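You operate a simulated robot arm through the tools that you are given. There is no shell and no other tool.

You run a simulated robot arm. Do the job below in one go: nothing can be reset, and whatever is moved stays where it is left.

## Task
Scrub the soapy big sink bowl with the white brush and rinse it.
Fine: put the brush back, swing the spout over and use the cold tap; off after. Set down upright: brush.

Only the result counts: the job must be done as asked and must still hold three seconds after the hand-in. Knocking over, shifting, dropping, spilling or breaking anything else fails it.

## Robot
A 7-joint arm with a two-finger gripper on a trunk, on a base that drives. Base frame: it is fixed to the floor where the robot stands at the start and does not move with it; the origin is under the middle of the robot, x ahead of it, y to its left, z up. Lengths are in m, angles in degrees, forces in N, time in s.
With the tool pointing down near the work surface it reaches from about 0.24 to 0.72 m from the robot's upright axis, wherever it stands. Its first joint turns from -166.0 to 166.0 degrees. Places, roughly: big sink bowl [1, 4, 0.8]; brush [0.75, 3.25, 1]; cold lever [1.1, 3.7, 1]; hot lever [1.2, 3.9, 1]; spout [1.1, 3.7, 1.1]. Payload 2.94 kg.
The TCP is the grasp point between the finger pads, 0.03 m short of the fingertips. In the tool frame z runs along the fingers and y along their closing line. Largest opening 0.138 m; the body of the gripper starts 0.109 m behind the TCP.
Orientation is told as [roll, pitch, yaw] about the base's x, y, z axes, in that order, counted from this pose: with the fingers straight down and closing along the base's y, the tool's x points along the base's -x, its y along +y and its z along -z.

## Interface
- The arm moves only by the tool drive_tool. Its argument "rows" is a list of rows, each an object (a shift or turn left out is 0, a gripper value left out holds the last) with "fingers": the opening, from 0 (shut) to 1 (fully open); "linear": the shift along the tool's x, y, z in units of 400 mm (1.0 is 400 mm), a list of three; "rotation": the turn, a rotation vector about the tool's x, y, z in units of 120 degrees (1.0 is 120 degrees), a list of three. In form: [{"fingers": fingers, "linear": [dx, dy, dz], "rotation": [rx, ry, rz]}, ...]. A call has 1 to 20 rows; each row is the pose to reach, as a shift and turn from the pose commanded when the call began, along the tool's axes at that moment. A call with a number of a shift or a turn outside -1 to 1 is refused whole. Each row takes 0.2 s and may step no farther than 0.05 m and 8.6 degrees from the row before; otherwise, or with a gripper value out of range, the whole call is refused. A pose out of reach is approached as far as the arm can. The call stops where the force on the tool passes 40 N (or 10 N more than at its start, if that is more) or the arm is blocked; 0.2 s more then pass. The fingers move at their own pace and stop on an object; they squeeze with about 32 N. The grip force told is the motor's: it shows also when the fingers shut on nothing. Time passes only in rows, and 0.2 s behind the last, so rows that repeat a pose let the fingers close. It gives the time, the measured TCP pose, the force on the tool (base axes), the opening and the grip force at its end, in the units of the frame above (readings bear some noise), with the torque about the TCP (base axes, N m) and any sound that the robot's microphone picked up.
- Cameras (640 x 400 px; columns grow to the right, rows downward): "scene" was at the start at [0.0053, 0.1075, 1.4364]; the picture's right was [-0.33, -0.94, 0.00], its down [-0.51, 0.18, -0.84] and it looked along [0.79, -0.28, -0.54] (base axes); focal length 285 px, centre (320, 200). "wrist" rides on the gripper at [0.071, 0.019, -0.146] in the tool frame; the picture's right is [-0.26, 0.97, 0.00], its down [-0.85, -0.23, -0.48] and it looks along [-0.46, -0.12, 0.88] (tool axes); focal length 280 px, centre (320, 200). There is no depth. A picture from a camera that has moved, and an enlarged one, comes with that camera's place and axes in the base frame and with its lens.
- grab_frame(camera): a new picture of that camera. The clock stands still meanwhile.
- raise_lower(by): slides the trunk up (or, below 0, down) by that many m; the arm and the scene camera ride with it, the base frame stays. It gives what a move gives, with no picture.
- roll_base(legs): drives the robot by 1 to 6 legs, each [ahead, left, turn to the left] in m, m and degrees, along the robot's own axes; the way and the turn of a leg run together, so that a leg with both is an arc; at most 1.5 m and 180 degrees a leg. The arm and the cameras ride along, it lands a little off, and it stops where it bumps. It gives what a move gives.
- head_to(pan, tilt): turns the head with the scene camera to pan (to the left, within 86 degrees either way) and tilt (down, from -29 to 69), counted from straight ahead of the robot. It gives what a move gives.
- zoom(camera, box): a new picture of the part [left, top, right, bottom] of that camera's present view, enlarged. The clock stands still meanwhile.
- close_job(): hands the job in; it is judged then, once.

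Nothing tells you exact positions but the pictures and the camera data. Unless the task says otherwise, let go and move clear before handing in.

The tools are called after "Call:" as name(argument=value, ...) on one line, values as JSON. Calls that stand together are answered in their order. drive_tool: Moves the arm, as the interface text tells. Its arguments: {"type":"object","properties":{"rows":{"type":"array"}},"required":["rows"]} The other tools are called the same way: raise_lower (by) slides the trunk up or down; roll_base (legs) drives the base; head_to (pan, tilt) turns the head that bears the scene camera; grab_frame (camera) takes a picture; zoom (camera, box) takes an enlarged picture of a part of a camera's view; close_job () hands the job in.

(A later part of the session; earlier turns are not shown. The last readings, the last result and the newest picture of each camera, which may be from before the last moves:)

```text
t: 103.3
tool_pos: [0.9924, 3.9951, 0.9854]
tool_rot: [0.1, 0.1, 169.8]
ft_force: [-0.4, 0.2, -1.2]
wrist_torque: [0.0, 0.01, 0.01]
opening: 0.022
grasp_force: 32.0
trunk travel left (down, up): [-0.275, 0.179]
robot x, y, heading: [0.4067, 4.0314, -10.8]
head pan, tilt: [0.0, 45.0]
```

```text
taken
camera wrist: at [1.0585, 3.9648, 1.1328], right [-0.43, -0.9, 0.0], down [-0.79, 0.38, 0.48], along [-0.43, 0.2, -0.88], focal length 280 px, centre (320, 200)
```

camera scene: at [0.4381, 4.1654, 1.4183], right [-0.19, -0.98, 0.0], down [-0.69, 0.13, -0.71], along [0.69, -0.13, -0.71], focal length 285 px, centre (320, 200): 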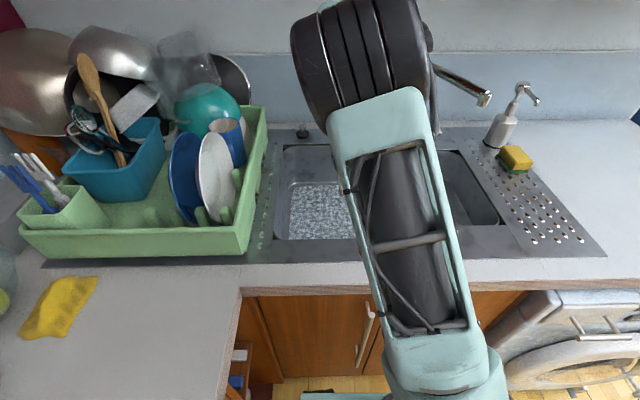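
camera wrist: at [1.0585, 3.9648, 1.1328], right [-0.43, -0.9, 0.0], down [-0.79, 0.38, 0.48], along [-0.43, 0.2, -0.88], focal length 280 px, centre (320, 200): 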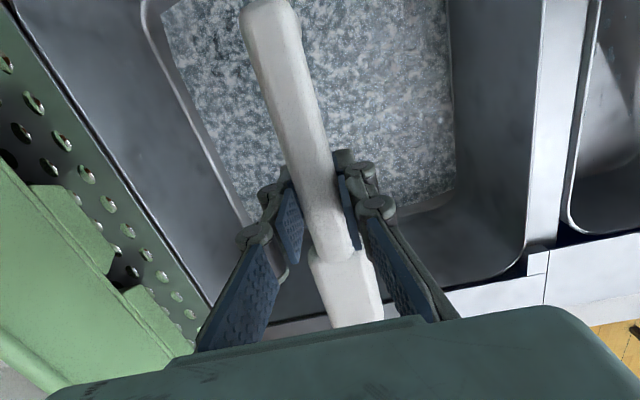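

Rotation succeeded. Lowering with the head toward the front of the bowl.

Call:
drive_tool(rows=[{"linear": [-0.05, 0, 0.06]}, {"linear": [-0.1, 0, 0.14]}, {"linear": [-0.1, 0, 0.24]}, {"linear": [-0.1, 0, 0.34]}, {"linear": [-0.1, 0, 0.42]}, {"linear": [-0.1, 0, 0.47]}, {"linear": [-0.1, 0, 0.485]}, {"linear": [-0.1, 0, 0.494]}])

Call:
zoom(camera="scene", box=[270, 130, 430, 240])

Call:
grab_frame(camera="wrist")

```text
t: 105.1
tool_pos: [0.9518, 4.0038, 0.7871]
tool_rot: [0.0, 0.1, 169.9]
ft_force: [0.5, 1.1, 0.0]
wrist_torque: [0.01, -0.01, -0.01]
opening: 0.0218
grasp_force: 32.5
trunk travel left (down, up): [-0.275, 0.179]
robot x, y, heading: [0.4104, 4.0317, -10.6]
head pan, tilt: [0.0, 45.0]
```

```text
3.64 times, centred on (350, 185) of scene
camera zoom: at [0.4381, 4.1654, 1.4183], right [-0.19, -0.98, 0.0], down [-0.69, 0.13, -0.71], along [0.69, -0.13, -0.71], focal length 1035 px, centre (211, 254)
```

zoom: 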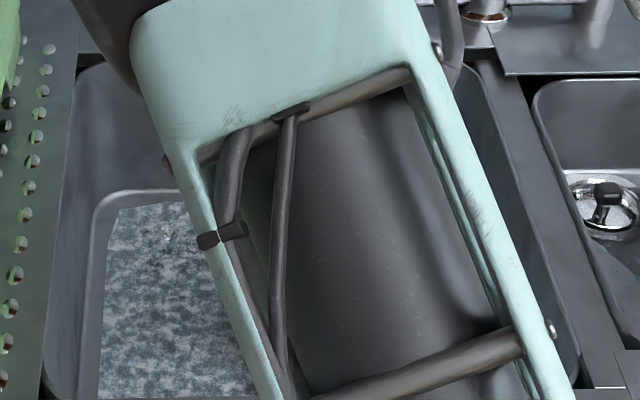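

```text
taken
camera wrist: at [1.0198, 3.9715, 0.9346], right [-0.43, -0.9, 0.0], down [-0.8, 0.38, 0.47], along [-0.43, 0.2, -0.88], focal length 280 px, centre (320, 200)
```

wrist: 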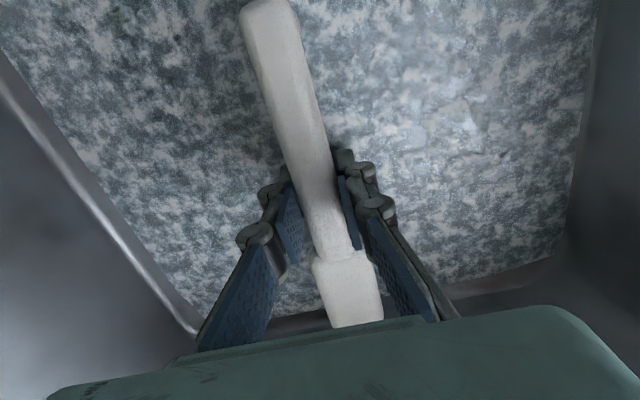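

Call:
drive_tool(rows=[{"linear": [0, 0, 0.005]}, {"linear": [0, 0, 0.01]}])

```text
t: 105.7
tool_pos: [0.9523, 4.0031, 0.7844]
tool_rot: [0.1, 0.0, 170.0]
ft_force: [-0.5, 0.5, -1.3]
wrist_torque: [-0.01, -0.02, -0.02]
opening: 0.0218
grasp_force: 31.9
trunk travel left (down, up): [-0.275, 0.179]
robot x, y, heading: [0.4107, 4.0307, -10.9]
head pan, tilt: [0.0, 45.0]
```

Call:
drive_tool(rows=[{"linear": [0, 0, 0.004]}, {"linear": [0, 0, 0.008]}])

```text
t: 106.3
tool_pos: [0.9511, 4.0031, 0.7832]
tool_rot: [0.2, 0.2, 170.0]
ft_force: [-2.2, 0.5, 6.0]
wrist_torque: [-0.05, -0.61, 0.0]
opening: 0.022
grasp_force: 32.0
trunk travel left (down, up): [-0.275, 0.179]
robot x, y, heading: [0.4104, 4.0331, -10.5]
head pan, tilt: [0.0, 45.0]
```

Here the foot touches first (torque sign), so I tilt the head down ~1.3°.

Call:
drive_tool(rows=[{"linear": [0, 0, -0.003], "rotation": [0, 0.011, 0]}, {"linear": [0, 0, 0.001], "rotation": [0, 0.011, 0]}])

```text
t: 106.9
tool_pos: [0.9525, 4.0024, 0.7824]
tool_rot: [0.0, 1.5, 170.0]
ft_force: [-1.6, 0.7, 15.8]
wrist_torque: [0.16, 1.02, -0.04]
opening: 0.0217
grasp_force: 32.1
trunk travel left (down, up): [-0.275, 0.179]
robot x, y, heading: [0.4067, 4.029, -10.7]
head pan, tilt: [0.0, 45.0]
```

Now the bristles carry 16 N. Strokes along the front of the bowl.

Call:
drive_tool(rows=[{"linear": [-0.045, 0, -0.002]}, {"linear": [-0.045, 0.06, -0.002]}, {"linear": [-0.045, 0.12, -0.002]}, {"linear": [-0.045, 0.18, -0.002]}, {"linear": [-0.045, 0.21, -0.002]}, {"linear": [-0.045, 0.15, -0.002]}, {"linear": [-0.045, 0.09, -0.002]}, {"linear": [-0.045, 0.03, -0.002]}, {"linear": [-0.045, -0.03, -0.002]}, {"linear": [-0.045, -0.09, -0.002]}, {"linear": [-0.045, -0.15, -0.002]}, {"linear": [-0.045, -0.21, -0.002]}, {"linear": [0.02, -0.21, 0]}, {"linear": [0.07, -0.21, 0.001]}, {"linear": [0.07, -0.15, 0.001]}, {"linear": [0.07, -0.09, 0.001]}, {"linear": [0.07, -0.03, 0.001]}, {"linear": [0.07, 0.03, 0.001]}, {"linear": [0.07, 0.09, 0.001]}, {"linear": [0.07, 0.15, 0.001]}])

Call:
grab_frame(camera="wrist")

```text
t: 111.1
tool_pos: [0.967, 3.9382, 0.7824]
tool_rot: [0.2, 1.6, 169.9]
ft_force: [4.5, 12.0, 25.6]
wrist_torque: [0.69, 0.11, -0.15]
opening: 0.022
grasp_force: 31.8
trunk travel left (down, up): [-0.275, 0.179]
robot x, y, heading: [0.4117, 4.0339, -10.6]
head pan, tilt: [0.0, 45.0]
```

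```text
taken
camera wrist: at [1.0304, 3.9086, 0.931], right [-0.43, -0.9, -0.01], down [-0.81, 0.38, 0.45], along [-0.41, 0.2, -0.89], focal length 280 px, centre (320, 200)
```

wrist: 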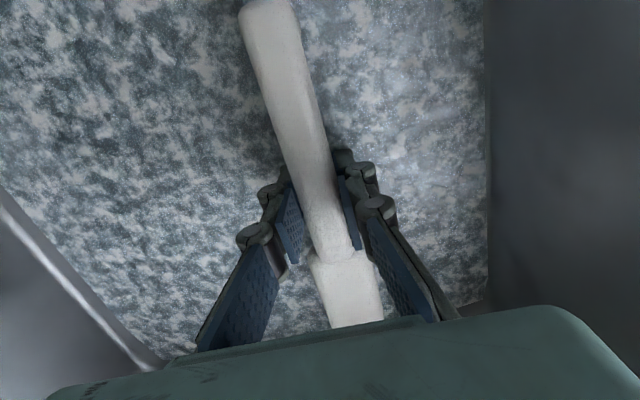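

Good firm contact. One more double pass in this orientation over the middle of the bowl.

Call:
drive_tool(rows=[{"linear": [0, 0.05, -0.002]}, {"linear": [0.05, 0.05, -0.001]}, {"linear": [0.11, 0.05, 0.001]}, {"linear": [0.11, -0.01, 0.001]}, {"linear": [0.11, -0.07, 0.001]}, {"linear": [0.11, -0.13, 0.001]}, {"linear": [0.11, -0.19, 0.001]}, {"linear": [0.11, -0.25, 0.001]}, {"linear": [0.11, -0.31, 0.001]}, {"linear": [0.11, -0.36, 0.001]}, {"linear": [0.15, -0.36, 0.002]}, {"linear": [0.18, -0.36, 0.003]}, {"linear": [0.18, -0.3, 0.003]}, {"linear": [0.18, -0.24, 0.003]}, {"linear": [0.18, -0.18, 0.003]}, {"linear": [0.18, -0.12, 0.003]}, {"linear": [0.18, -0.06, 0.003]}, {"linear": [0.18, 0, 0.003]}, {"linear": [0.18, 0.05, 0.003]}])

```text
t: 115.1
tool_pos: [1.0362, 3.9051, 0.7829]
tool_rot: [0.0, 1.4, 170.0]
ft_force: [0.6, 5.7, 12.9]
wrist_torque: [0.32, 0.06, -0.1]
opening: 0.0219
grasp_force: 31.6
trunk travel left (down, up): [-0.275, 0.179]
robot x, y, heading: [0.4107, 4.0302, -11.0]
head pan, tilt: [0.0, 45.0]
```

Now lift out, level the tool, and unwind by 90° to repeat the right-side area with correct bristle contact.

Call:
drive_tool(rows=[{"linear": [0, 0, -0.1]}, {"linear": [-0.03, -0.03, -0.2]}, {"linear": [-0.06, -0.07, -0.3]}, {"linear": [-0.1, -0.12, -0.38]}, {"linear": [-0.14, -0.16, -0.46], "rotation": [0, -0.006, 0]}, {"linear": [-0.175, -0.2, -0.5], "rotation": [0, -0.012, 0]}])

Call:
drive_tool(rows=[{"rotation": [0, 0, -0.07]}, {"rotation": [0, 0, -0.14]}, {"rotation": [0, 0, -0.21]}, {"rotation": [0, 0, -0.28]}, {"rotation": [0, 0, -0.35]}, {"rotation": [0, 0, -0.42]}, {"rotation": [0, 0, -0.49]}, {"rotation": [0, 0, -0.56]}, {"rotation": [0, 0, -0.63]}, {"rotation": [0, 0, -0.7]}, {"rotation": [0, 0, -0.75]}])

Call:
grab_frame(camera="scene")

Call:
zoom(camera="scene", box=[270, 130, 430, 240])

```text
t: 115.5
tool_pos: [1.0228, 3.9076, 0.7979]
tool_rot: [0.1, -0.7, 169.7]
ft_force: [-6.6, 2.7, -4.9]
wrist_torque: [-0.18, -0.93, -0.04]
opening: 0.0219
grasp_force: 32.1
trunk travel left (down, up): [-0.275, 0.179]
robot x, y, heading: [0.4125, 4.0294, -10.6]
head pan, tilt: [0.0, 45.0]
stopped in row 1: the force on the tool passed its limit at 54 N (the readings are from after the stop); the commanded pose is now the measured one
```

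```text
t: 117.9
tool_pos: [1.0263, 3.9169, 0.7991]
tool_rot: [-0.4, 0.4, -100.3]
ft_force: [-5.0, 34.9, -1.5]
wrist_torque: [0.01, -0.07, -2.28]
opening: 0.0401
grasp_force: 32.6
trunk travel left (down, up): [-0.275, 0.179]
robot x, y, heading: [0.4131, 4.0311, -10.7]
head pan, tilt: [0.0, 45.0]
```

```text
taken
camera scene: at [0.4376, 4.1688, 1.4179], right [-0.19, -0.98, 0.0], down [-0.69, 0.13, -0.71], along [0.69, -0.13, -0.71], focal length 285 px, centre (320, 200)
```

scene: 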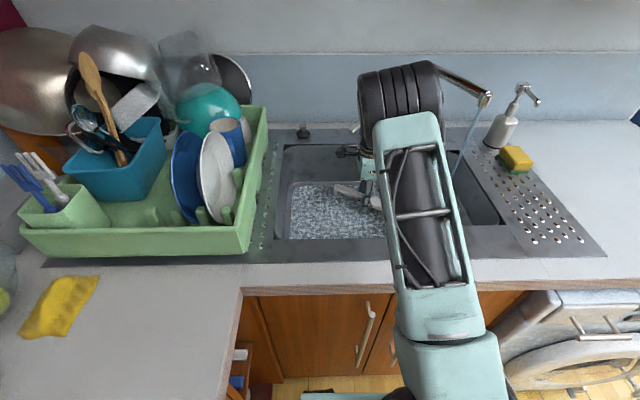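

```text
3.64 times, centred on (350, 185) of scene
camera zoom: at [0.4376, 4.1688, 1.4179], right [-0.19, -0.98, 0.0], down [-0.69, 0.13, -0.71], along [0.69, -0.13, -0.71], focal length 1035 px, centre (211, 254)
```

zoom: 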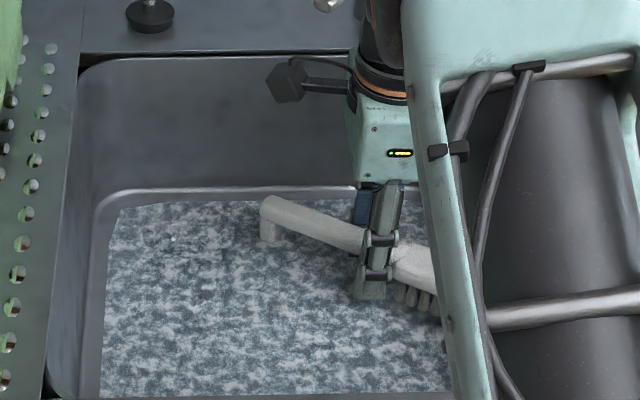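

Two things happened: the lift caught something (54 N) – likely the wrist camera under a tap lever, as water now seems to be running from the spout – and the turn then twisted the brush in the grip against the wall. I'll do one step at a time now: first look closely at the tap.

Call:
zoom(camera="scene", box=[340, 60, 500, 180])

Call:
grab_frame(camera="wrist")

```text
3.33 times, centred on (420, 120) of scene
camera zoom: at [0.4376, 4.1688, 1.4179], right [-0.19, -0.98, 0.0], down [-0.69, 0.13, -0.71], along [0.69, -0.13, -0.71], focal length 949 px, centre (-13, 467)
```

zoom: 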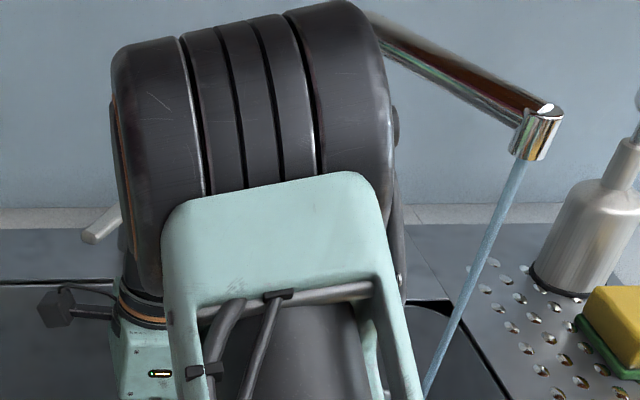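

```text
taken
camera wrist: at [1.0587, 3.9811, 0.9466], right [0.9, -0.43, -0.01], down [-0.37, -0.8, 0.47], along [-0.21, -0.42, -0.88], focal length 280 px, centre (320, 200)
```

wrist: 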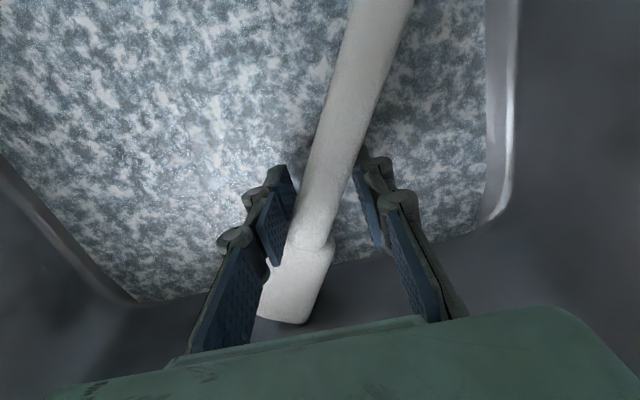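

The hot lever (left) was swung outward and water is running into the small bowl; I'll close it afterwards. First free the brush from the right wall by moving left.

Call:
drive_tool(rows=[{"linear": [0.03, -0.01, 0]}, {"linear": [0.06, -0.03, 0]}, {"linear": [0.1, -0.06, 0]}])

Call:
grab_frame(camera="wrist")

Call:
zoom(camera="scene", box=[270, 110, 430, 240])

```text
t: 118.7
tool_pos: [1.0094, 3.9472, 0.8002]
tool_rot: [-0.2, -0.3, -100.5]
ft_force: [-0.2, 0.5, -0.3]
wrist_torque: [0.02, -0.01, -0.01]
opening: 0.0219
grasp_force: 32.4
trunk travel left (down, up): [-0.275, 0.179]
robot x, y, heading: [0.411, 4.0326, -10.6]
head pan, tilt: [0.0, 45.0]
```

```text
taken
camera wrist: at [1.0426, 4.0145, 0.9468], right [0.9, -0.43, 0.0], down [-0.38, -0.79, 0.48], along [-0.21, -0.43, -0.88], focal length 280 px, centre (320, 200)
```

wrist: 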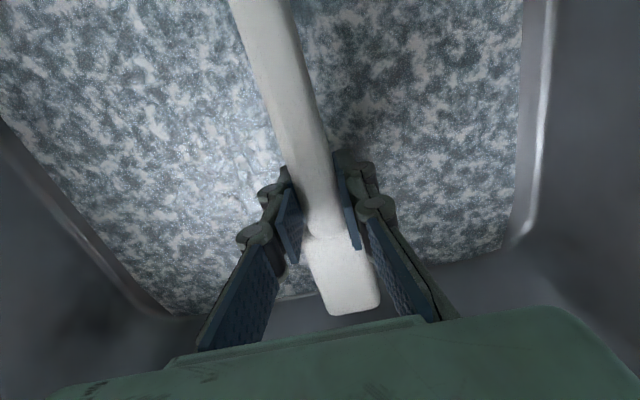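

```text
3.08 times, centred on (350, 175) of scene
camera zoom: at [0.4383, 4.165, 1.4183], right [-0.19, -0.98, 0.0], down [-0.69, 0.13, -0.71], along [0.69, -0.13, -0.71], focal length 876 px, centre (228, 277)
```

zoom: 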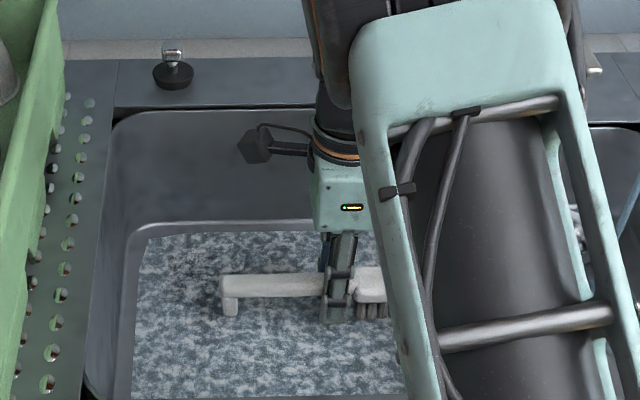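

The brush snapped back parallel in the grip. I'll repeat the right-side pass with proper bristle contact (slight head-down tilt).

Call:
drive_tool(rows=[{"linear": [0.03, -0.04, 0], "rotation": [0, 0.014, 0]}, {"linear": [0.03, -0.085, 0.01], "rotation": [0, 0.014, 0]}, {"linear": [0.03, -0.085, 0.025], "rotation": [0, 0.014, 0]}, {"linear": [0.03, -0.085, 0.034], "rotation": [0, 0.014, 0]}, {"linear": [0.03, -0.085, 0.039], "rotation": [0, 0.014, 0]}])

```text
t: 119.9
tool_pos: [0.9779, 3.9687, 0.7848]
tool_rot: [-0.3, 1.4, -100.3]
ft_force: [-0.4, -1.2, 0.8]
wrist_torque: [0.0, -0.02, -0.01]
opening: 0.0217
grasp_force: 32.1
trunk travel left (down, up): [-0.275, 0.179]
robot x, y, heading: [0.4122, 4.0298, -10.7]
head pan, tilt: [0.0, 45.0]
```

Call:
drive_tool(rows=[{"linear": [0, 0, 0.005]}, {"linear": [0, 0, 0.009]}])

```text
t: 120.5
tool_pos: [0.9772, 3.9672, 0.7827]
tool_rot: [-0.2, 1.5, -100.3]
ft_force: [-1.0, 0.9, 12.7]
wrist_torque: [-0.56, 0.0, -0.08]
opening: 0.0217
grasp_force: 32.2
trunk travel left (down, up): [-0.275, 0.179]
robot x, y, heading: [0.407, 4.0293, -10.8]
head pan, tilt: [0.0, 45.0]
```

Call:
drive_tool(rows=[{"linear": [0, 0.065, 0]}, {"linear": [0, 0.13, 0]}, {"linear": [0, 0.19, 0]}, {"linear": [0, 0.12, 0]}, {"linear": [0, 0.05, 0]}, {"linear": [0, -0.02, 0]}, {"linear": [0, -0.09, -0.001]}, {"linear": [0, -0.16, -0.001]}, {"linear": [0, -0.23, -0.001]}, {"linear": [0.05, -0.24, 0]}, {"linear": [0.09, -0.24, 0.001]}, {"linear": [0.09, -0.18, 0.001]}, {"linear": [0.09, -0.11, 0.001]}, {"linear": [0.09, -0.04, 0.002]}, {"linear": [0.09, 0.03, 0.002]}, {"linear": [0.09, 0.1, 0.002]}, {"linear": [0.09, 0.17, 0.002]}, {"linear": [0.05, 0.17, 0.001]}, {"linear": [0.0, 0.17, 0]}, {"linear": [0, 0.1, 0]}])

Call:
grab_frame(camera="wrist")

```text
t: 124.7
tool_pos: [1.0177, 3.9561, 0.782]
tool_rot: [0.1, 1.3, -100.4]
ft_force: [6.9, -2.8, 18.7]
wrist_torque: [-0.34, -0.18, 0.07]
opening: 0.0223
grasp_force: 32.0
trunk travel left (down, up): [-0.275, 0.179]
robot x, y, heading: [0.4094, 4.0307, -11.2]
head pan, tilt: [0.0, 45.0]
```

```text
taken
camera wrist: at [1.0502, 4.0201, 0.9303], right [0.9, -0.43, -0.01], down [-0.38, -0.8, 0.46], along [-0.2, -0.41, -0.89], focal length 280 px, centre (320, 200)
```

wrist: 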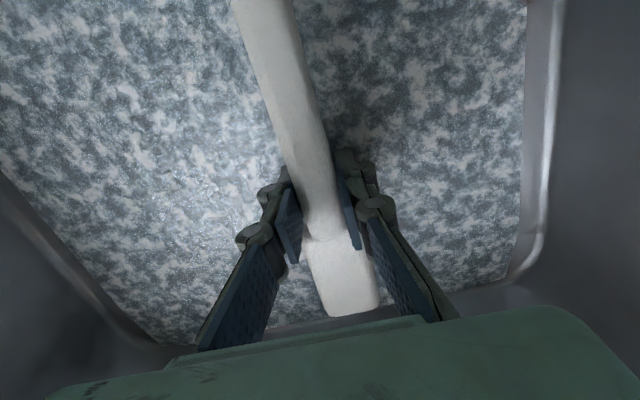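

Right side done. Lift out at the bowl's centre, clear of the taps.

Call:
drive_tool(rows=[{"linear": [0.02, -0.04, -0.015]}, {"linear": [0.06, -0.1, -0.03]}, {"linear": [0.085, -0.13, -0.08]}, {"linear": [0.085, -0.13, -0.18]}, {"linear": [0.085, -0.13, -0.28]}, {"linear": [0.085, -0.13, -0.38], "rotation": [0, -0.005, 0]}, {"linear": [0.085, -0.13, -0.48], "rotation": [0, -0.011, 0]}, {"linear": [0.085, -0.13, -0.52], "rotation": [0, -0.011, 0]}])

Call:
grab_frame(camera="wrist")

```text
t: 126.5
tool_pos: [0.9715, 3.9966, 0.9904]
tool_rot: [-0.4, 0.1, -100.2]
ft_force: [-0.2, 0.1, -0.9]
wrist_torque: [0.05, 0.01, 0.02]
opening: 0.0217
grasp_force: 31.8
trunk travel left (down, up): [-0.275, 0.179]
robot x, y, heading: [0.4116, 4.0305, -10.9]
head pan, tilt: [0.0, 45.0]
```

```text
taken
camera wrist: at [1.005, 4.0629, 1.1364], right [0.9, -0.43, -0.01], down [-0.38, -0.8, 0.48], along [-0.21, -0.43, -0.88], focal length 280 px, centre (320, 200)
```

wrist: 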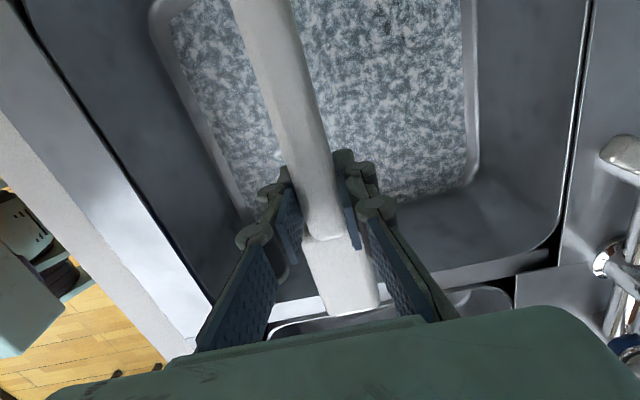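

Now unwind to the original brush orientation in two 90° turns.

Call:
drive_tool(rows=[{"rotation": [0, 0, -0.07]}, {"rotation": [0, 0, -0.14]}, {"rotation": [0, 0, -0.21]}, {"rotation": [0, 0, -0.28]}, {"rotation": [0, 0, -0.35]}, {"rotation": [0, 0, -0.42]}, {"rotation": [0, 0, -0.49]}, {"rotation": [0, 0, -0.56]}, {"rotation": [0, 0, -0.63]}, {"rotation": [0, 0, -0.7]}, {"rotation": [0, 0, -0.75]}])

```text
t: 128.9
tool_pos: [0.9733, 3.9969, 0.9889]
tool_rot: [0.3, 0.4, -10.2]
ft_force: [0.3, 0.6, -1.3]
wrist_torque: [0.04, 0.02, 0.0]
opening: 0.0218
grasp_force: 32.2
trunk travel left (down, up): [-0.275, 0.179]
robot x, y, heading: [0.4114, 4.0273, -10.7]
head pan, tilt: [0.0, 45.0]
```

Call:
drive_tool(rows=[{"rotation": [0, 0, -0.07]}, {"rotation": [0, 0, -0.14]}, {"rotation": [0, 0, -0.21]}, {"rotation": [0, 0, -0.28]}, {"rotation": [0, 0, -0.35]}, {"rotation": [0, 0, -0.42]}, {"rotation": [0, 0, -0.49]}, {"rotation": [0, 0, -0.56]}, {"rotation": [0, 0, -0.63]}, {"rotation": [0, 0, -0.7]}, {"rotation": [0, 0, -0.75]}])

Call:
grab_frame(camera="scene")

Call:
grab_frame(camera="wrist")

Call:
zoom(camera="scene", box=[270, 110, 430, 240])

```text
t: 131.3
tool_pos: [0.9718, 3.9976, 0.9881]
tool_rot: [0.4, -0.3, 79.8]
ft_force: [0.2, -0.4, -1.6]
wrist_torque: [-0.02, 0.04, -0.03]
opening: 0.022
grasp_force: 31.9
trunk travel left (down, up): [-0.275, 0.179]
robot x, y, heading: [0.4099, 4.0326, -10.7]
head pan, tilt: [0.0, 45.0]
```

```text
taken
camera scene: at [0.4381, 4.1652, 1.4183], right [-0.19, -0.98, 0.0], down [-0.69, 0.13, -0.71], along [0.69, -0.13, -0.71], focal length 285 px, centre (320, 200)
```

scene: 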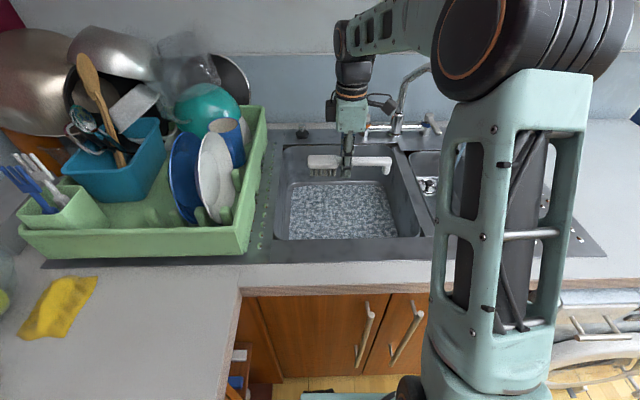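

```text
taken
camera wrist: at [0.9419, 3.9304, 1.1356], right [-0.9, 0.43, 0.01], down [0.38, 0.79, 0.48], along [0.2, 0.43, -0.88], focal length 280 px, centre (320, 200)
```

wrist: 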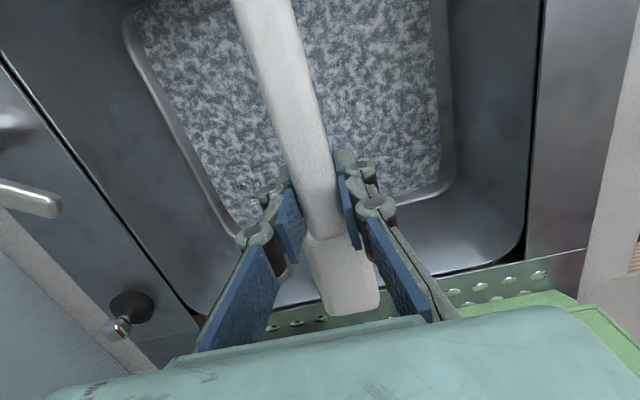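

```text
3.08 times, centred on (350, 175) of scene
camera zoom: at [0.4381, 4.1652, 1.4183], right [-0.19, -0.98, 0.0], down [-0.69, 0.13, -0.71], along [0.69, -0.13, -0.71], focal length 876 px, centre (228, 277)
```

zoom: 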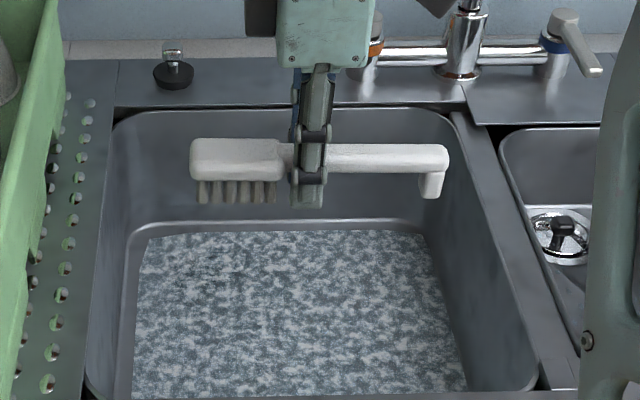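

I'll do one more left-side pass with the slight head-down tilt to be sure that area was properly scrubbed.

Call:
drive_tool(rows=[{"linear": [-0.05, 0, 0.08], "rotation": [0, 0.014, 0]}, {"linear": [-0.08, 0, 0.18], "rotation": [0, 0.014, 0]}, {"linear": [-0.08, 0, 0.28], "rotation": [0, 0.014, 0]}, {"linear": [-0.08, 0, 0.38], "rotation": [0, 0.014, 0]}, {"linear": [-0.08, 0, 0.46], "rotation": [0, 0.014, 0]}, {"linear": [-0.08, 0, 0.495], "rotation": [0, 0.014, 0]}, {"linear": [-0.08, 0, 0.507], "rotation": [0, 0.014, 0]}, {"linear": [-0.08, 0, 0.513], "rotation": [0, 0.014, 0]}])

```text
t: 133.1
tool_pos: [0.9754, 4.0297, 0.7839]
tool_rot: [0.3, 1.5, 79.6]
ft_force: [-0.2, 0.1, -0.6]
wrist_torque: [-0.03, 0.01, -0.02]
opening: 0.0219
grasp_force: 31.8
trunk travel left (down, up): [-0.275, 0.179]
robot x, y, heading: [0.4108, 4.0332, -10.9]
head pan, tilt: [0.0, 45.0]
```

Call:
drive_tool(rows=[{"linear": [0, 0, 0.004]}, {"linear": [0, 0, 0.008]}])

```text
t: 133.7
tool_pos: [0.9767, 4.0319, 0.7825]
tool_rot: [0.3, 1.4, 79.7]
ft_force: [-1.8, 1.6, 7.4]
wrist_torque: [0.08, -0.06, 0.03]
opening: 0.022
grasp_force: 31.9
trunk travel left (down, up): [-0.275, 0.179]
robot x, y, heading: [0.4084, 4.0332, -10.7]
head pan, tilt: [0.0, 45.0]
```

Call:
drive_tool(rows=[{"linear": [-0.025, -0.06, 0.001]}, {"linear": [-0.025, -0.12, 0.001]}, {"linear": [-0.025, -0.18, 0.001]}, {"linear": [-0.025, -0.23, 0.001]}, {"linear": [-0.025, -0.17, 0.001]}, {"linear": [-0.025, -0.1, 0.001]}, {"linear": [-0.025, -0.03, 0.001]}, {"linear": [-0.025, 0.04, 0.001]}, {"linear": [-0.025, 0.11, 0.001]}, {"linear": [-0.025, 0.18, 0.0]}, {"linear": [-0.025, 0.22, 0.0]}, {"linear": [0.03, 0.22, 0.001]}, {"linear": [0.08, 0.22, 0.002]}, {"linear": [0.08, 0.16, 0.002]}, {"linear": [0.08, 0.09, 0.003]}, {"linear": [0.08, 0.02, 0.003]}, {"linear": [0.08, -0.05, 0.003]}, {"linear": [0.08, -0.12, 0.003]}, {"linear": [0.08, -0.19, 0.003]}, {"linear": [0.08, -0.12, 0.003]}])

Call:
grab_frame(camera="wrist")

```text
t: 137.9
tool_pos: [1.0202, 3.9875, 0.7813]
tool_rot: [0.0, 1.5, 79.7]
ft_force: [4.7, -0.4, 14.8]
wrist_torque: [0.12, -0.17, -0.03]
opening: 0.0224
grasp_force: 32.0
trunk travel left (down, up): [-0.275, 0.179]
robot x, y, heading: [0.412, 4.0317, -10.6]
head pan, tilt: [0.0, 45.0]
```

```text
taken
camera wrist: at [0.9902, 3.9259, 0.9303], right [-0.9, 0.43, -0.01], down [0.38, 0.81, 0.45], along [0.2, 0.41, -0.89], focal length 280 px, centre (320, 200)
```

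wrist: 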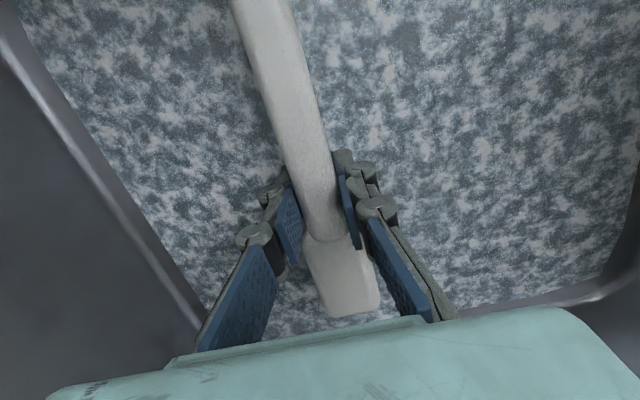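

Scrubbing is done in all four directions. Lift out the brush and level it.

Call:
drive_tool(rows=[{"linear": [0, 0.05, -0.03]}, {"linear": [0, 0.1, -0.09]}, {"linear": [0, 0.125, -0.18]}, {"linear": [0, 0.125, -0.29]}, {"linear": [0, 0.125, -0.4]}, {"linear": [0, 0.125, -0.5]}, {"linear": [0, 0.125, -0.6], "rotation": [0, -0.006, 0]}, {"linear": [0, 0.125, -0.7], "rotation": [0, -0.012, 0]}, {"linear": [0, 0.2, -0.78], "rotation": [0, -0.012, 0]}])

Call:
grab_frame(camera="scene")

Call:
grab_frame(camera="wrist")

Call:
zoom(camera="scene", box=[270, 110, 430, 240])

```text
t: 139.9
tool_pos: [0.944, 4.0141, 1.0943]
tool_rot: [0.4, 0.1, 79.7]
ft_force: [0.5, -0.2, -0.2]
wrist_torque: [-0.01, 0.05, 0.03]
opening: 0.0221
grasp_force: 31.7
trunk travel left (down, up): [-0.275, 0.179]
robot x, y, heading: [0.41, 4.0307, -10.8]
head pan, tilt: [0.0, 45.0]
```

```text
taken
camera scene: at [0.4378, 4.1654, 1.4183], right [-0.19, -0.98, 0.0], down [-0.69, 0.13, -0.71], along [0.69, -0.13, -0.71], focal length 285 px, centre (320, 200)
```

scene: 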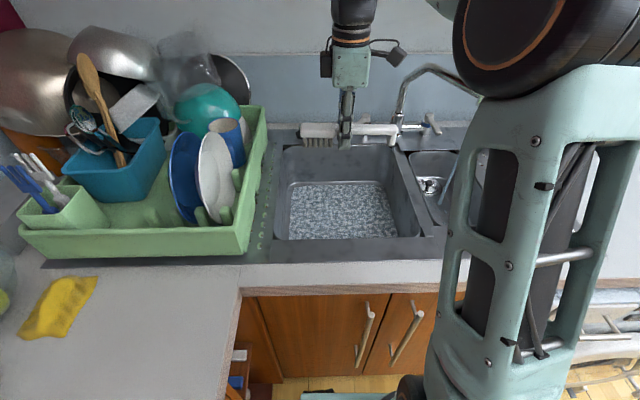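

```text
taken
camera wrist: at [0.9135, 3.948, 1.2411], right [-0.9, 0.43, 0.01], down [0.38, 0.79, 0.47], along [0.2, 0.43, -0.88], focal length 280 px, centre (320, 200)
```

wrist: 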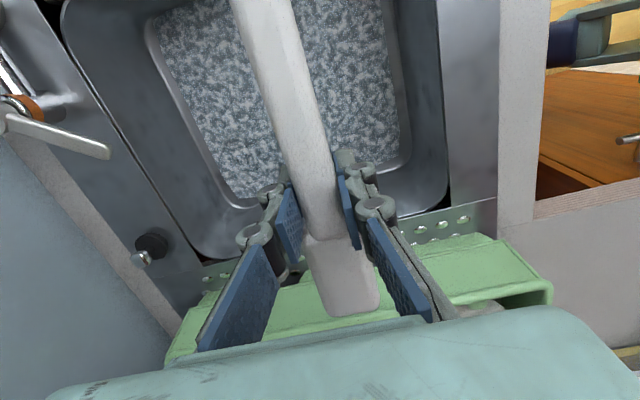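

```text
3.08 times, centred on (350, 175) of scene
camera zoom: at [0.4378, 4.1654, 1.4183], right [-0.19, -0.98, 0.0], down [-0.69, 0.13, -0.71], along [0.69, -0.13, -0.71], focal length 876 px, centre (228, 277)
```

zoom: 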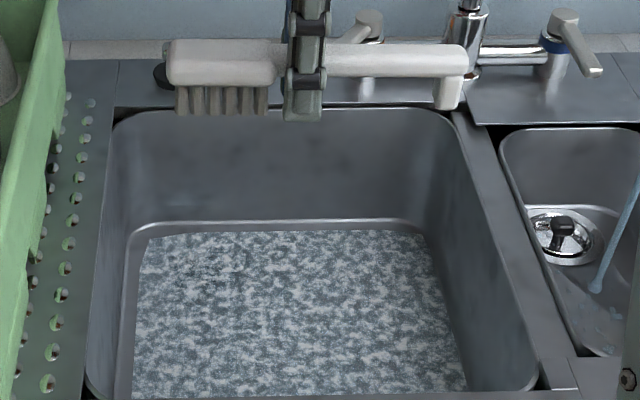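

Foam still shows; hot lever is partly open with water running into the small bowl. First I return the brush: back the base off and slide right to the earlier pick position.

Call:
roll_base(legs=[[-0.09, 0, 0], [0, -0.4, 0]])

Call:
head_to(pan=-10, tilt=45)

Call:
grab_frame(camera="scene")

Call:
grab_frame(camera="wrist")

```text
t: 144.6
tool_pos: [0.7809, 3.6445, 1.093]
tool_rot: [0.4, 0.0, 79.6]
ft_force: [-0.4, 0.5, -0.4]
wrist_torque: [-0.01, 0.03, 0.0]
opening: 0.022
grasp_force: 32.3
trunk travel left (down, up): [-0.275, 0.179]
robot x, y, heading: [0.2451, 3.6634, -11.1]
head pan, tilt: [0.0, 45.0]
```

```text
t: 145.3
tool_pos: [0.7825, 3.6443, 1.0936]
tool_rot: [0.4, 0.0, 79.5]
ft_force: [-0.3, -0.5, 0.0]
wrist_torque: [-0.01, -0.03, 0.02]
opening: 0.0222
grasp_force: 32.2
trunk travel left (down, up): [-0.275, 0.179]
robot x, y, heading: [0.247, 3.6605, -11.1]
head pan, tilt: [-10.0, 45.0]
```

```text
taken
camera scene: at [0.272, 3.7842, 1.4183], right [-0.36, -0.93, 0.0], down [-0.66, 0.25, -0.71], along [0.66, -0.25, -0.71], focal length 285 px, centre (320, 200)
```

scene: 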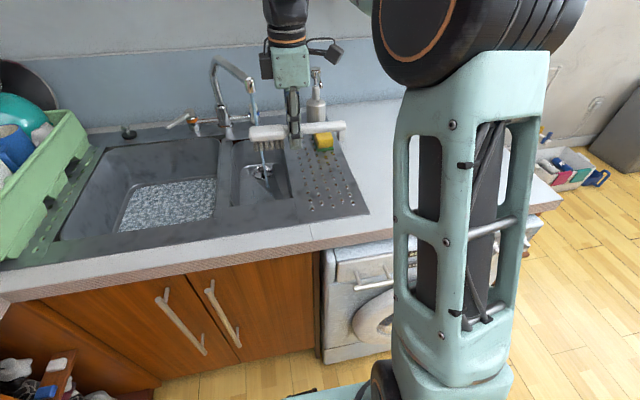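

```text
taken
camera wrist: at [0.751, 3.5785, 1.2405], right [-0.9, 0.43, 0.01], down [0.39, 0.79, 0.47], along [0.2, 0.43, -0.88], focal length 280 px, centre (320, 200)
```

wrist: 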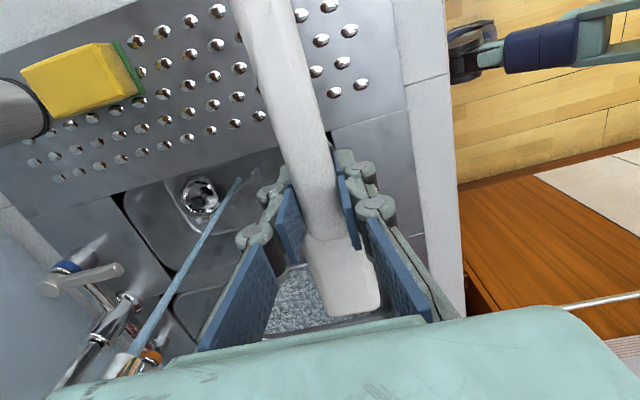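

Moving the brush over its original resting place.

Call:
drive_tool(rows=[{"linear": [0.1, -0.007, 0], "rotation": [0, 0, -0.006]}, {"linear": [0.2, -0.015, 0], "rotation": [0, 0, -0.012]}, {"linear": [0.31, -0.023, 0], "rotation": [0, 0, -0.018]}, {"linear": [0.42, -0.031, 0], "rotation": [0, 0, -0.024]}, {"linear": [0.53, -0.039, 0], "rotation": [0, 0, -0.03]}, {"linear": [0.64, -0.047, 0.0], "rotation": [0, 0, -0.036]}, {"linear": [0.74, -0.055, 0.06], "rotation": [0, 0, -0.043]}, {"linear": [0.8397, -0.0628, 0.12], "rotation": [0, 0, -0.05]}, {"linear": [0.8397, -0.0628, 0.2], "rotation": [0, 0, -0.05]}, {"linear": [0.8397, -0.0628, 0.28], "rotation": [0, 0, -0.05]}, {"linear": [0.8397, -0.0628, 0.33], "rotation": [0, 0, -0.05]}, {"linear": [0.8397, -0.0628, 0.355], "rotation": [0, 0, -0.05]}])

Call:
grab_frame(camera="wrist")

Call:
grab_frame(camera="scene")

```text
t: 147.9
tool_pos: [0.7434, 3.3117, 0.9512]
tool_rot: [0.3, 0.0, 85.5]
ft_force: [-0.9, 0.5, -1.1]
wrist_torque: [-0.02, -0.02, -0.01]
opening: 0.0218
grasp_force: 31.6
trunk travel left (down, up): [-0.275, 0.179]
robot x, y, heading: [0.2455, 3.6623, -10.9]
head pan, tilt: [-10.0, 45.0]
```

```text
taken
camera wrist: at [0.7198, 3.242, 1.0981], right [-0.94, 0.34, 0.01], down [0.3, 0.83, 0.47], along [0.15, 0.45, -0.88], focal length 280 px, centre (320, 200)
```

wrist: 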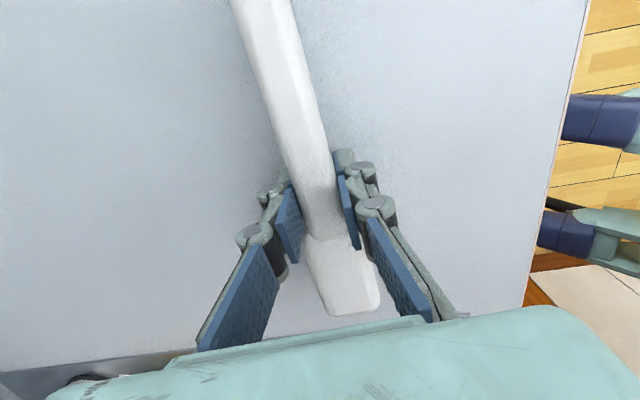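

```text
taken
camera scene: at [0.272, 3.7841, 1.4183], right [-0.36, -0.93, 0.0], down [-0.66, 0.25, -0.71], along [0.66, -0.25, -0.71], focal length 285 px, centre (320, 200)
```

scene: 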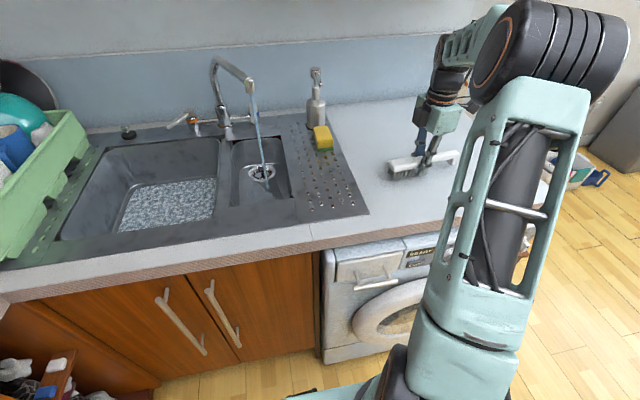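

Now lower in small steps until it touches the counter.

Call:
drive_tool(rows=[{"linear": [0, 0, 0.008]}, {"linear": [0, 0, 0.015]}, {"linear": [0, 0, 0.02]}, {"linear": [0, 0, 0.024]}])

```text
t: 148.9
tool_pos: [0.7419, 3.3102, 0.9413]
tool_rot: [0.4, 0.0, 85.5]
ft_force: [0.3, -0.8, -0.1]
wrist_torque: [0.01, -0.01, 0.02]
opening: 0.0218
grasp_force: 31.6
trunk travel left (down, up): [-0.275, 0.179]
robot x, y, heading: [0.2443, 3.6608, -10.8]
head pan, tilt: [-10.0, 45.0]
```

Call:
drive_tool(rows=[{"linear": [0, 0, 0.003]}, {"linear": [0, 0, 0.005]}])

Call:
zoom(camera="scene", box=[370, 120, 480, 200])

```text
t: 149.6
tool_pos: [0.7425, 3.311, 0.9392]
tool_rot: [0.4, 0.1, 85.5]
ft_force: [-0.4, -0.2, -1.5]
wrist_torque: [0.0, 0.01, -0.01]
opening: 0.0219
grasp_force: 32.3
trunk travel left (down, up): [-0.275, 0.179]
robot x, y, heading: [0.2467, 3.6639, -10.9]
head pan, tilt: [-10.0, 45.0]
```

```text
5.00 times, centred on (425, 160) of scene
camera zoom: at [0.2719, 3.7841, 1.4183], right [-0.36, -0.93, 0.0], down [-0.66, 0.25, -0.71], along [0.66, -0.25, -0.71], focal length 1424 px, centre (-205, 400)
```

zoom: 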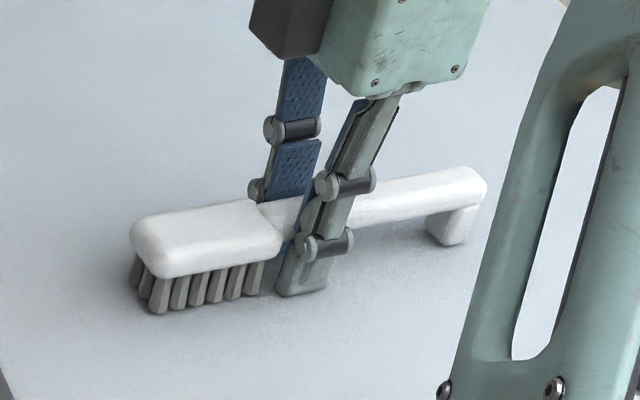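

Call:
drive_tool(rows=[{"linear": [0, 0, 0.002]}, {"linear": [0, 0, 0.004]}])

```text
t: 150.2
tool_pos: [0.7418, 3.311, 0.9401]
tool_rot: [0.2, 0.0, 85.5]
ft_force: [1.0, 1.1, 1.5]
wrist_torque: [-0.02, -0.06, 0.02]
opening: 0.0216
grasp_force: 32.1
trunk travel left (down, up): [-0.275, 0.179]
robot x, y, heading: [0.2466, 3.663, -11.1]
head pan, tilt: [-10.0, 45.0]
```

Call:
drive_tool(rows=[{"linear": [0, 0, 0.002]}, {"linear": [0, 0, 0.003]}])

```text
t: 150.8
tool_pos: [0.7429, 3.3097, 0.9388]
tool_rot: [0.3, 0.1, 85.6]
ft_force: [-0.6, 4.2, 9.6]
wrist_torque: [0.11, -0.14, 0.01]
opening: 0.0219
grasp_force: 31.9
trunk travel left (down, up): [-0.275, 0.179]
robot x, y, heading: [0.2478, 3.6598, -11.0]
head pan, tilt: [-10.0, 45.0]
```

Contact with the counter (9.6 N, shared between bristles and foot). Releasing gently to a moderate opening.

Call:
drive_tool(rows=[{"fingers": 0.2, "linear": [0, 0, -0.002]}, {"fingers": 0.35, "linear": [0, 0, -0.002]}, {"fingers": 0.5, "linear": [0, 0, -0.002]}, {"fingers": 0.5, "linear": [0, 0, -0.002]}])

Call:
drive_tool(rows=[{"linear": [0, 0, -0.05]}, {"linear": [0, 0, -0.12]}, {"linear": [0, 0, -0.22]}, {"linear": [0, 0, -0.32]}, {"linear": [0, 0, -0.42]}, {"linear": [0, 0, -0.5]}])

Call:
grab_frame(camera="wrist")

Call:
grab_frame(camera="scene")

```text
t: 151.8
tool_pos: [0.7421, 3.3096, 0.9374]
tool_rot: [0.4, 0.0, 85.3]
ft_force: [-0.3, -0.3, 2.3]
wrist_torque: [-0.03, -0.05, -0.02]
opening: 0.0694
grasp_force: 0.1
trunk travel left (down, up): [-0.275, 0.179]
robot x, y, heading: [0.2507, 3.6622, -11.1]
head pan, tilt: [-10.0, 45.0]
```

```text
t: 153.2
tool_pos: [0.7442, 3.3106, 1.1394]
tool_rot: [0.3, 0.0, 85.6]
ft_force: [-0.1, 0.5, -0.5]
wrist_torque: [-0.02, 0.03, -0.02]
opening: 0.0692
grasp_force: 0.0
trunk travel left (down, up): [-0.275, 0.179]
robot x, y, heading: [0.2471, 3.662, -10.9]
head pan, tilt: [-10.0, 45.0]
```

```text
taken
camera wrist: at [0.7219, 3.2404, 1.2863], right [-0.94, 0.34, 0.01], down [0.3, 0.83, 0.47], along [0.15, 0.45, -0.88], focal length 280 px, centre (320, 200)
```

wrist: 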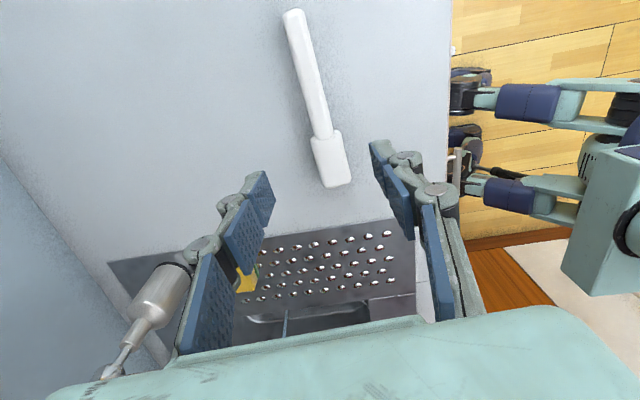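

```text
taken
camera scene: at [0.2719, 3.7842, 1.4183], right [-0.36, -0.93, 0.0], down [-0.66, 0.25, -0.71], along [0.66, -0.25, -0.71], focal length 285 px, centre (320, 200)
```

scene: 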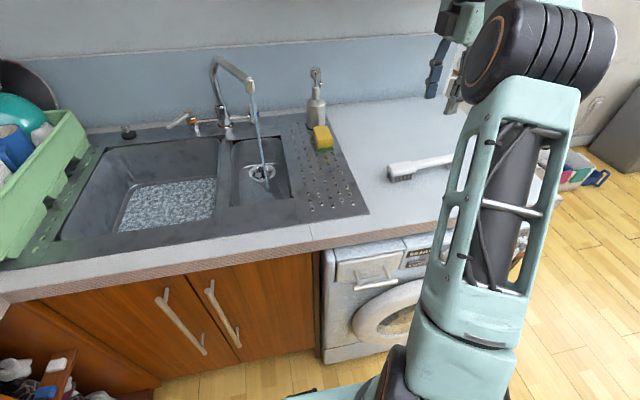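

Brush is back, standing on bristles and foot as before. Next, the tap: let me look closely at the levers and spout before moving.

Call:
zoom(camera="scene", box=[150, 40, 290, 140])

Call:
zoom(camera="scene", box=[160, 90, 240, 150])

```text
4.00 times, centred on (220, 90) of scene
camera zoom: at [0.2719, 3.7842, 1.4183], right [-0.36, -0.93, 0.0], down [-0.66, 0.25, -0.71], along [0.66, -0.25, -0.71], focal length 1139 px, centre (720, 640)
```

zoom: 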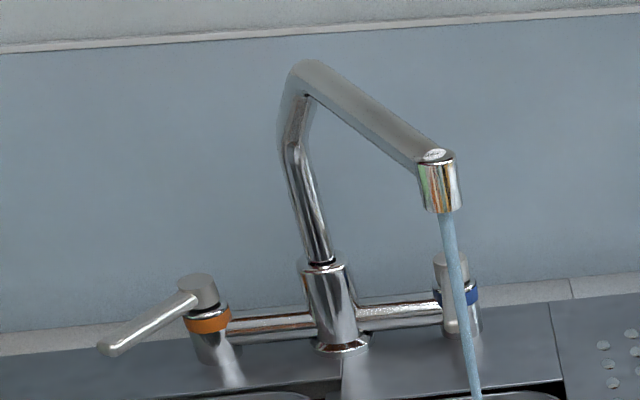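

```text
6.67 times, centred on (200, 120) of scene
camera zoom: at [0.2719, 3.7842, 1.4183], right [-0.36, -0.93, 0.0], down [-0.66, 0.25, -0.71], along [0.66, -0.25, -0.71], focal length 1898 px, centre (1120, 733)
```

zoom: 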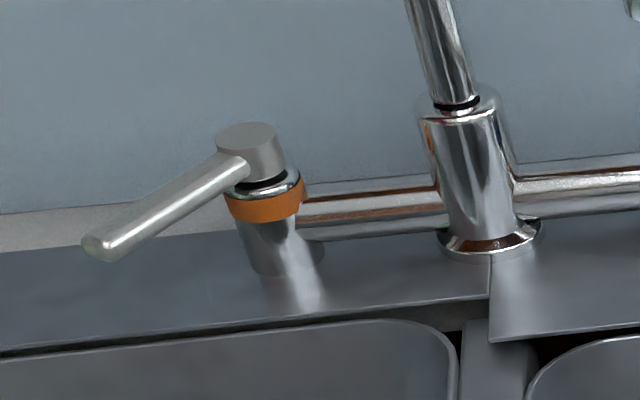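

Geometry from this view: tap column at (1.195, 3.773), hot lever pivot (1.207, 3.876) now swung about 47° to the left (originally it pointed straight to the front, like the cold one still does). I'll reposition the base centred on the tap, with fingers shut.

Call:
drive_tool(rows=[{"fingers": 0}, {"fingers": 0}, {"fingers": 0}])

Call:
roll_base(legs=[[0, 0.28, 0], [0.085, 0, 0]])

Call:
head_to(pan=0, tilt=40)

Call:
grab_frame(camera="scene")

```text
t: 153.9
tool_pos: [0.745, 3.3102, 1.1388]
tool_rot: [0.3, 0.0, 85.5]
ft_force: [0.6, -0.2, -0.2]
wrist_torque: [0.0, 0.03, -0.02]
opening: 0.0
grasp_force: 28.3
trunk travel left (down, up): [-0.275, 0.179]
robot x, y, heading: [0.2498, 3.662, -10.7]
head pan, tilt: [-10.0, 45.0]
```

```text
t: 157.7
tool_pos: [0.8837, 3.5775, 1.1396]
tool_rot: [0.4, 0.0, 85.9]
ft_force: [-0.7, 0.8, 0.4]
wrist_torque: [0.03, 0.01, -0.02]
opening: 0.0002
grasp_force: 28.2
trunk travel left (down, up): [-0.275, 0.179]
robot x, y, heading: [0.3854, 3.9273, -10.8]
head pan, tilt: [-10.0, 45.0]
```

```text
t: 158.4
tool_pos: [0.8834, 3.5776, 1.1396]
tool_rot: [0.4, 0.0, 85.9]
ft_force: [0.5, 0.0, 0.0]
wrist_torque: [0.02, 0.0, -0.03]
opening: 0.0001
grasp_force: 28.6
trunk travel left (down, up): [-0.275, 0.179]
robot x, y, heading: [0.382, 3.9271, -10.6]
head pan, tilt: [0.0, 40.0]
```

```text
taken
camera scene: at [0.4137, 4.0616, 1.4256], right [-0.18, -0.98, 0.0], down [-0.63, 0.12, -0.77], along [0.75, -0.14, -0.64], focal length 285 px, centre (320, 200)
```

scene: 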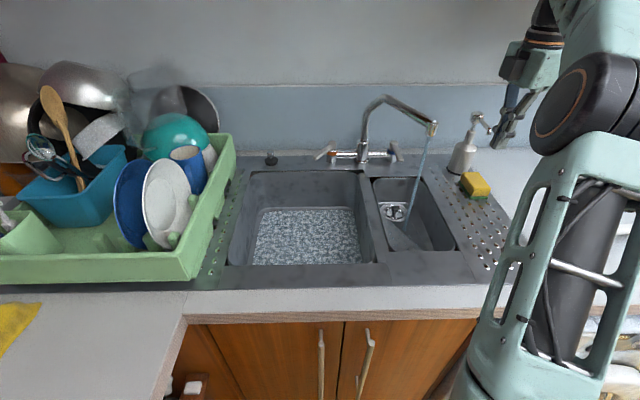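

Base is now centred on the tap. I bring the tool back toward me, round the front of the spout, turning it to face the taps.

Call:
drive_tool(rows=[{"linear": [-0.01, 0.09, 0]}, {"linear": [-0.02, 0.18, 0]}, {"linear": [-0.03, 0.27, 0]}, {"linear": [-0.036, 0.33, 0]}, {"linear": [-0.086, 0.33, 0], "rotation": [0, 0, 0.067]}, {"linear": [-0.136, 0.33, 0], "rotation": [0, 0, 0.134]}, {"linear": [-0.186, 0.325, 0], "rotation": [0, 0, 0.2]}, {"linear": [-0.236, 0.32, 0], "rotation": [0, 0, 0.267]}, {"linear": [-0.286, 0.315, 0], "rotation": [0, 0, 0.333]}, {"linear": [-0.336, 0.31, 0], "rotation": [0, 0, 0.4]}, {"linear": [-0.386, 0.305, 0], "rotation": [0, 0, 0.467]}, {"linear": [-0.436, 0.3, 0], "rotation": [0, 0, 0.533]}, {"linear": [-0.486, 0.295, 0], "rotation": [0, 0, 0.6]}, {"linear": [-0.536, 0.29, 0], "rotation": [0, 0, 0.667]}, {"linear": [-0.586, 0.285, 0], "rotation": [0, 0, 0.733]}, {"linear": [-0.636, 0.28, 0], "rotation": [0, 0, 0.799]}])

Call:
grab_frame(camera="scene")

```text
t: 161.8
tool_pos: [0.7905, 3.8395, 1.1394]
tool_rot: [0.0, 0.4, -10.1]
ft_force: [-0.3, -0.8, 0.4]
wrist_torque: [-0.03, -0.01, 0.0]
opening: 0.0
grasp_force: 28.6
trunk travel left (down, up): [-0.275, 0.179]
robot x, y, heading: [0.384, 3.9283, -10.9]
head pan, tilt: [0.0, 40.0]
```

```text
taken
camera scene: at [0.4137, 4.0617, 1.4256], right [-0.18, -0.98, 0.0], down [-0.63, 0.12, -0.77], along [0.75, -0.14, -0.64], focal length 285 px, centre (320, 200)
```

scene: 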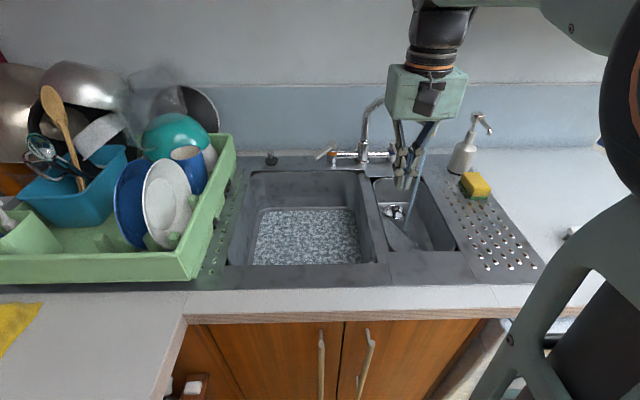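

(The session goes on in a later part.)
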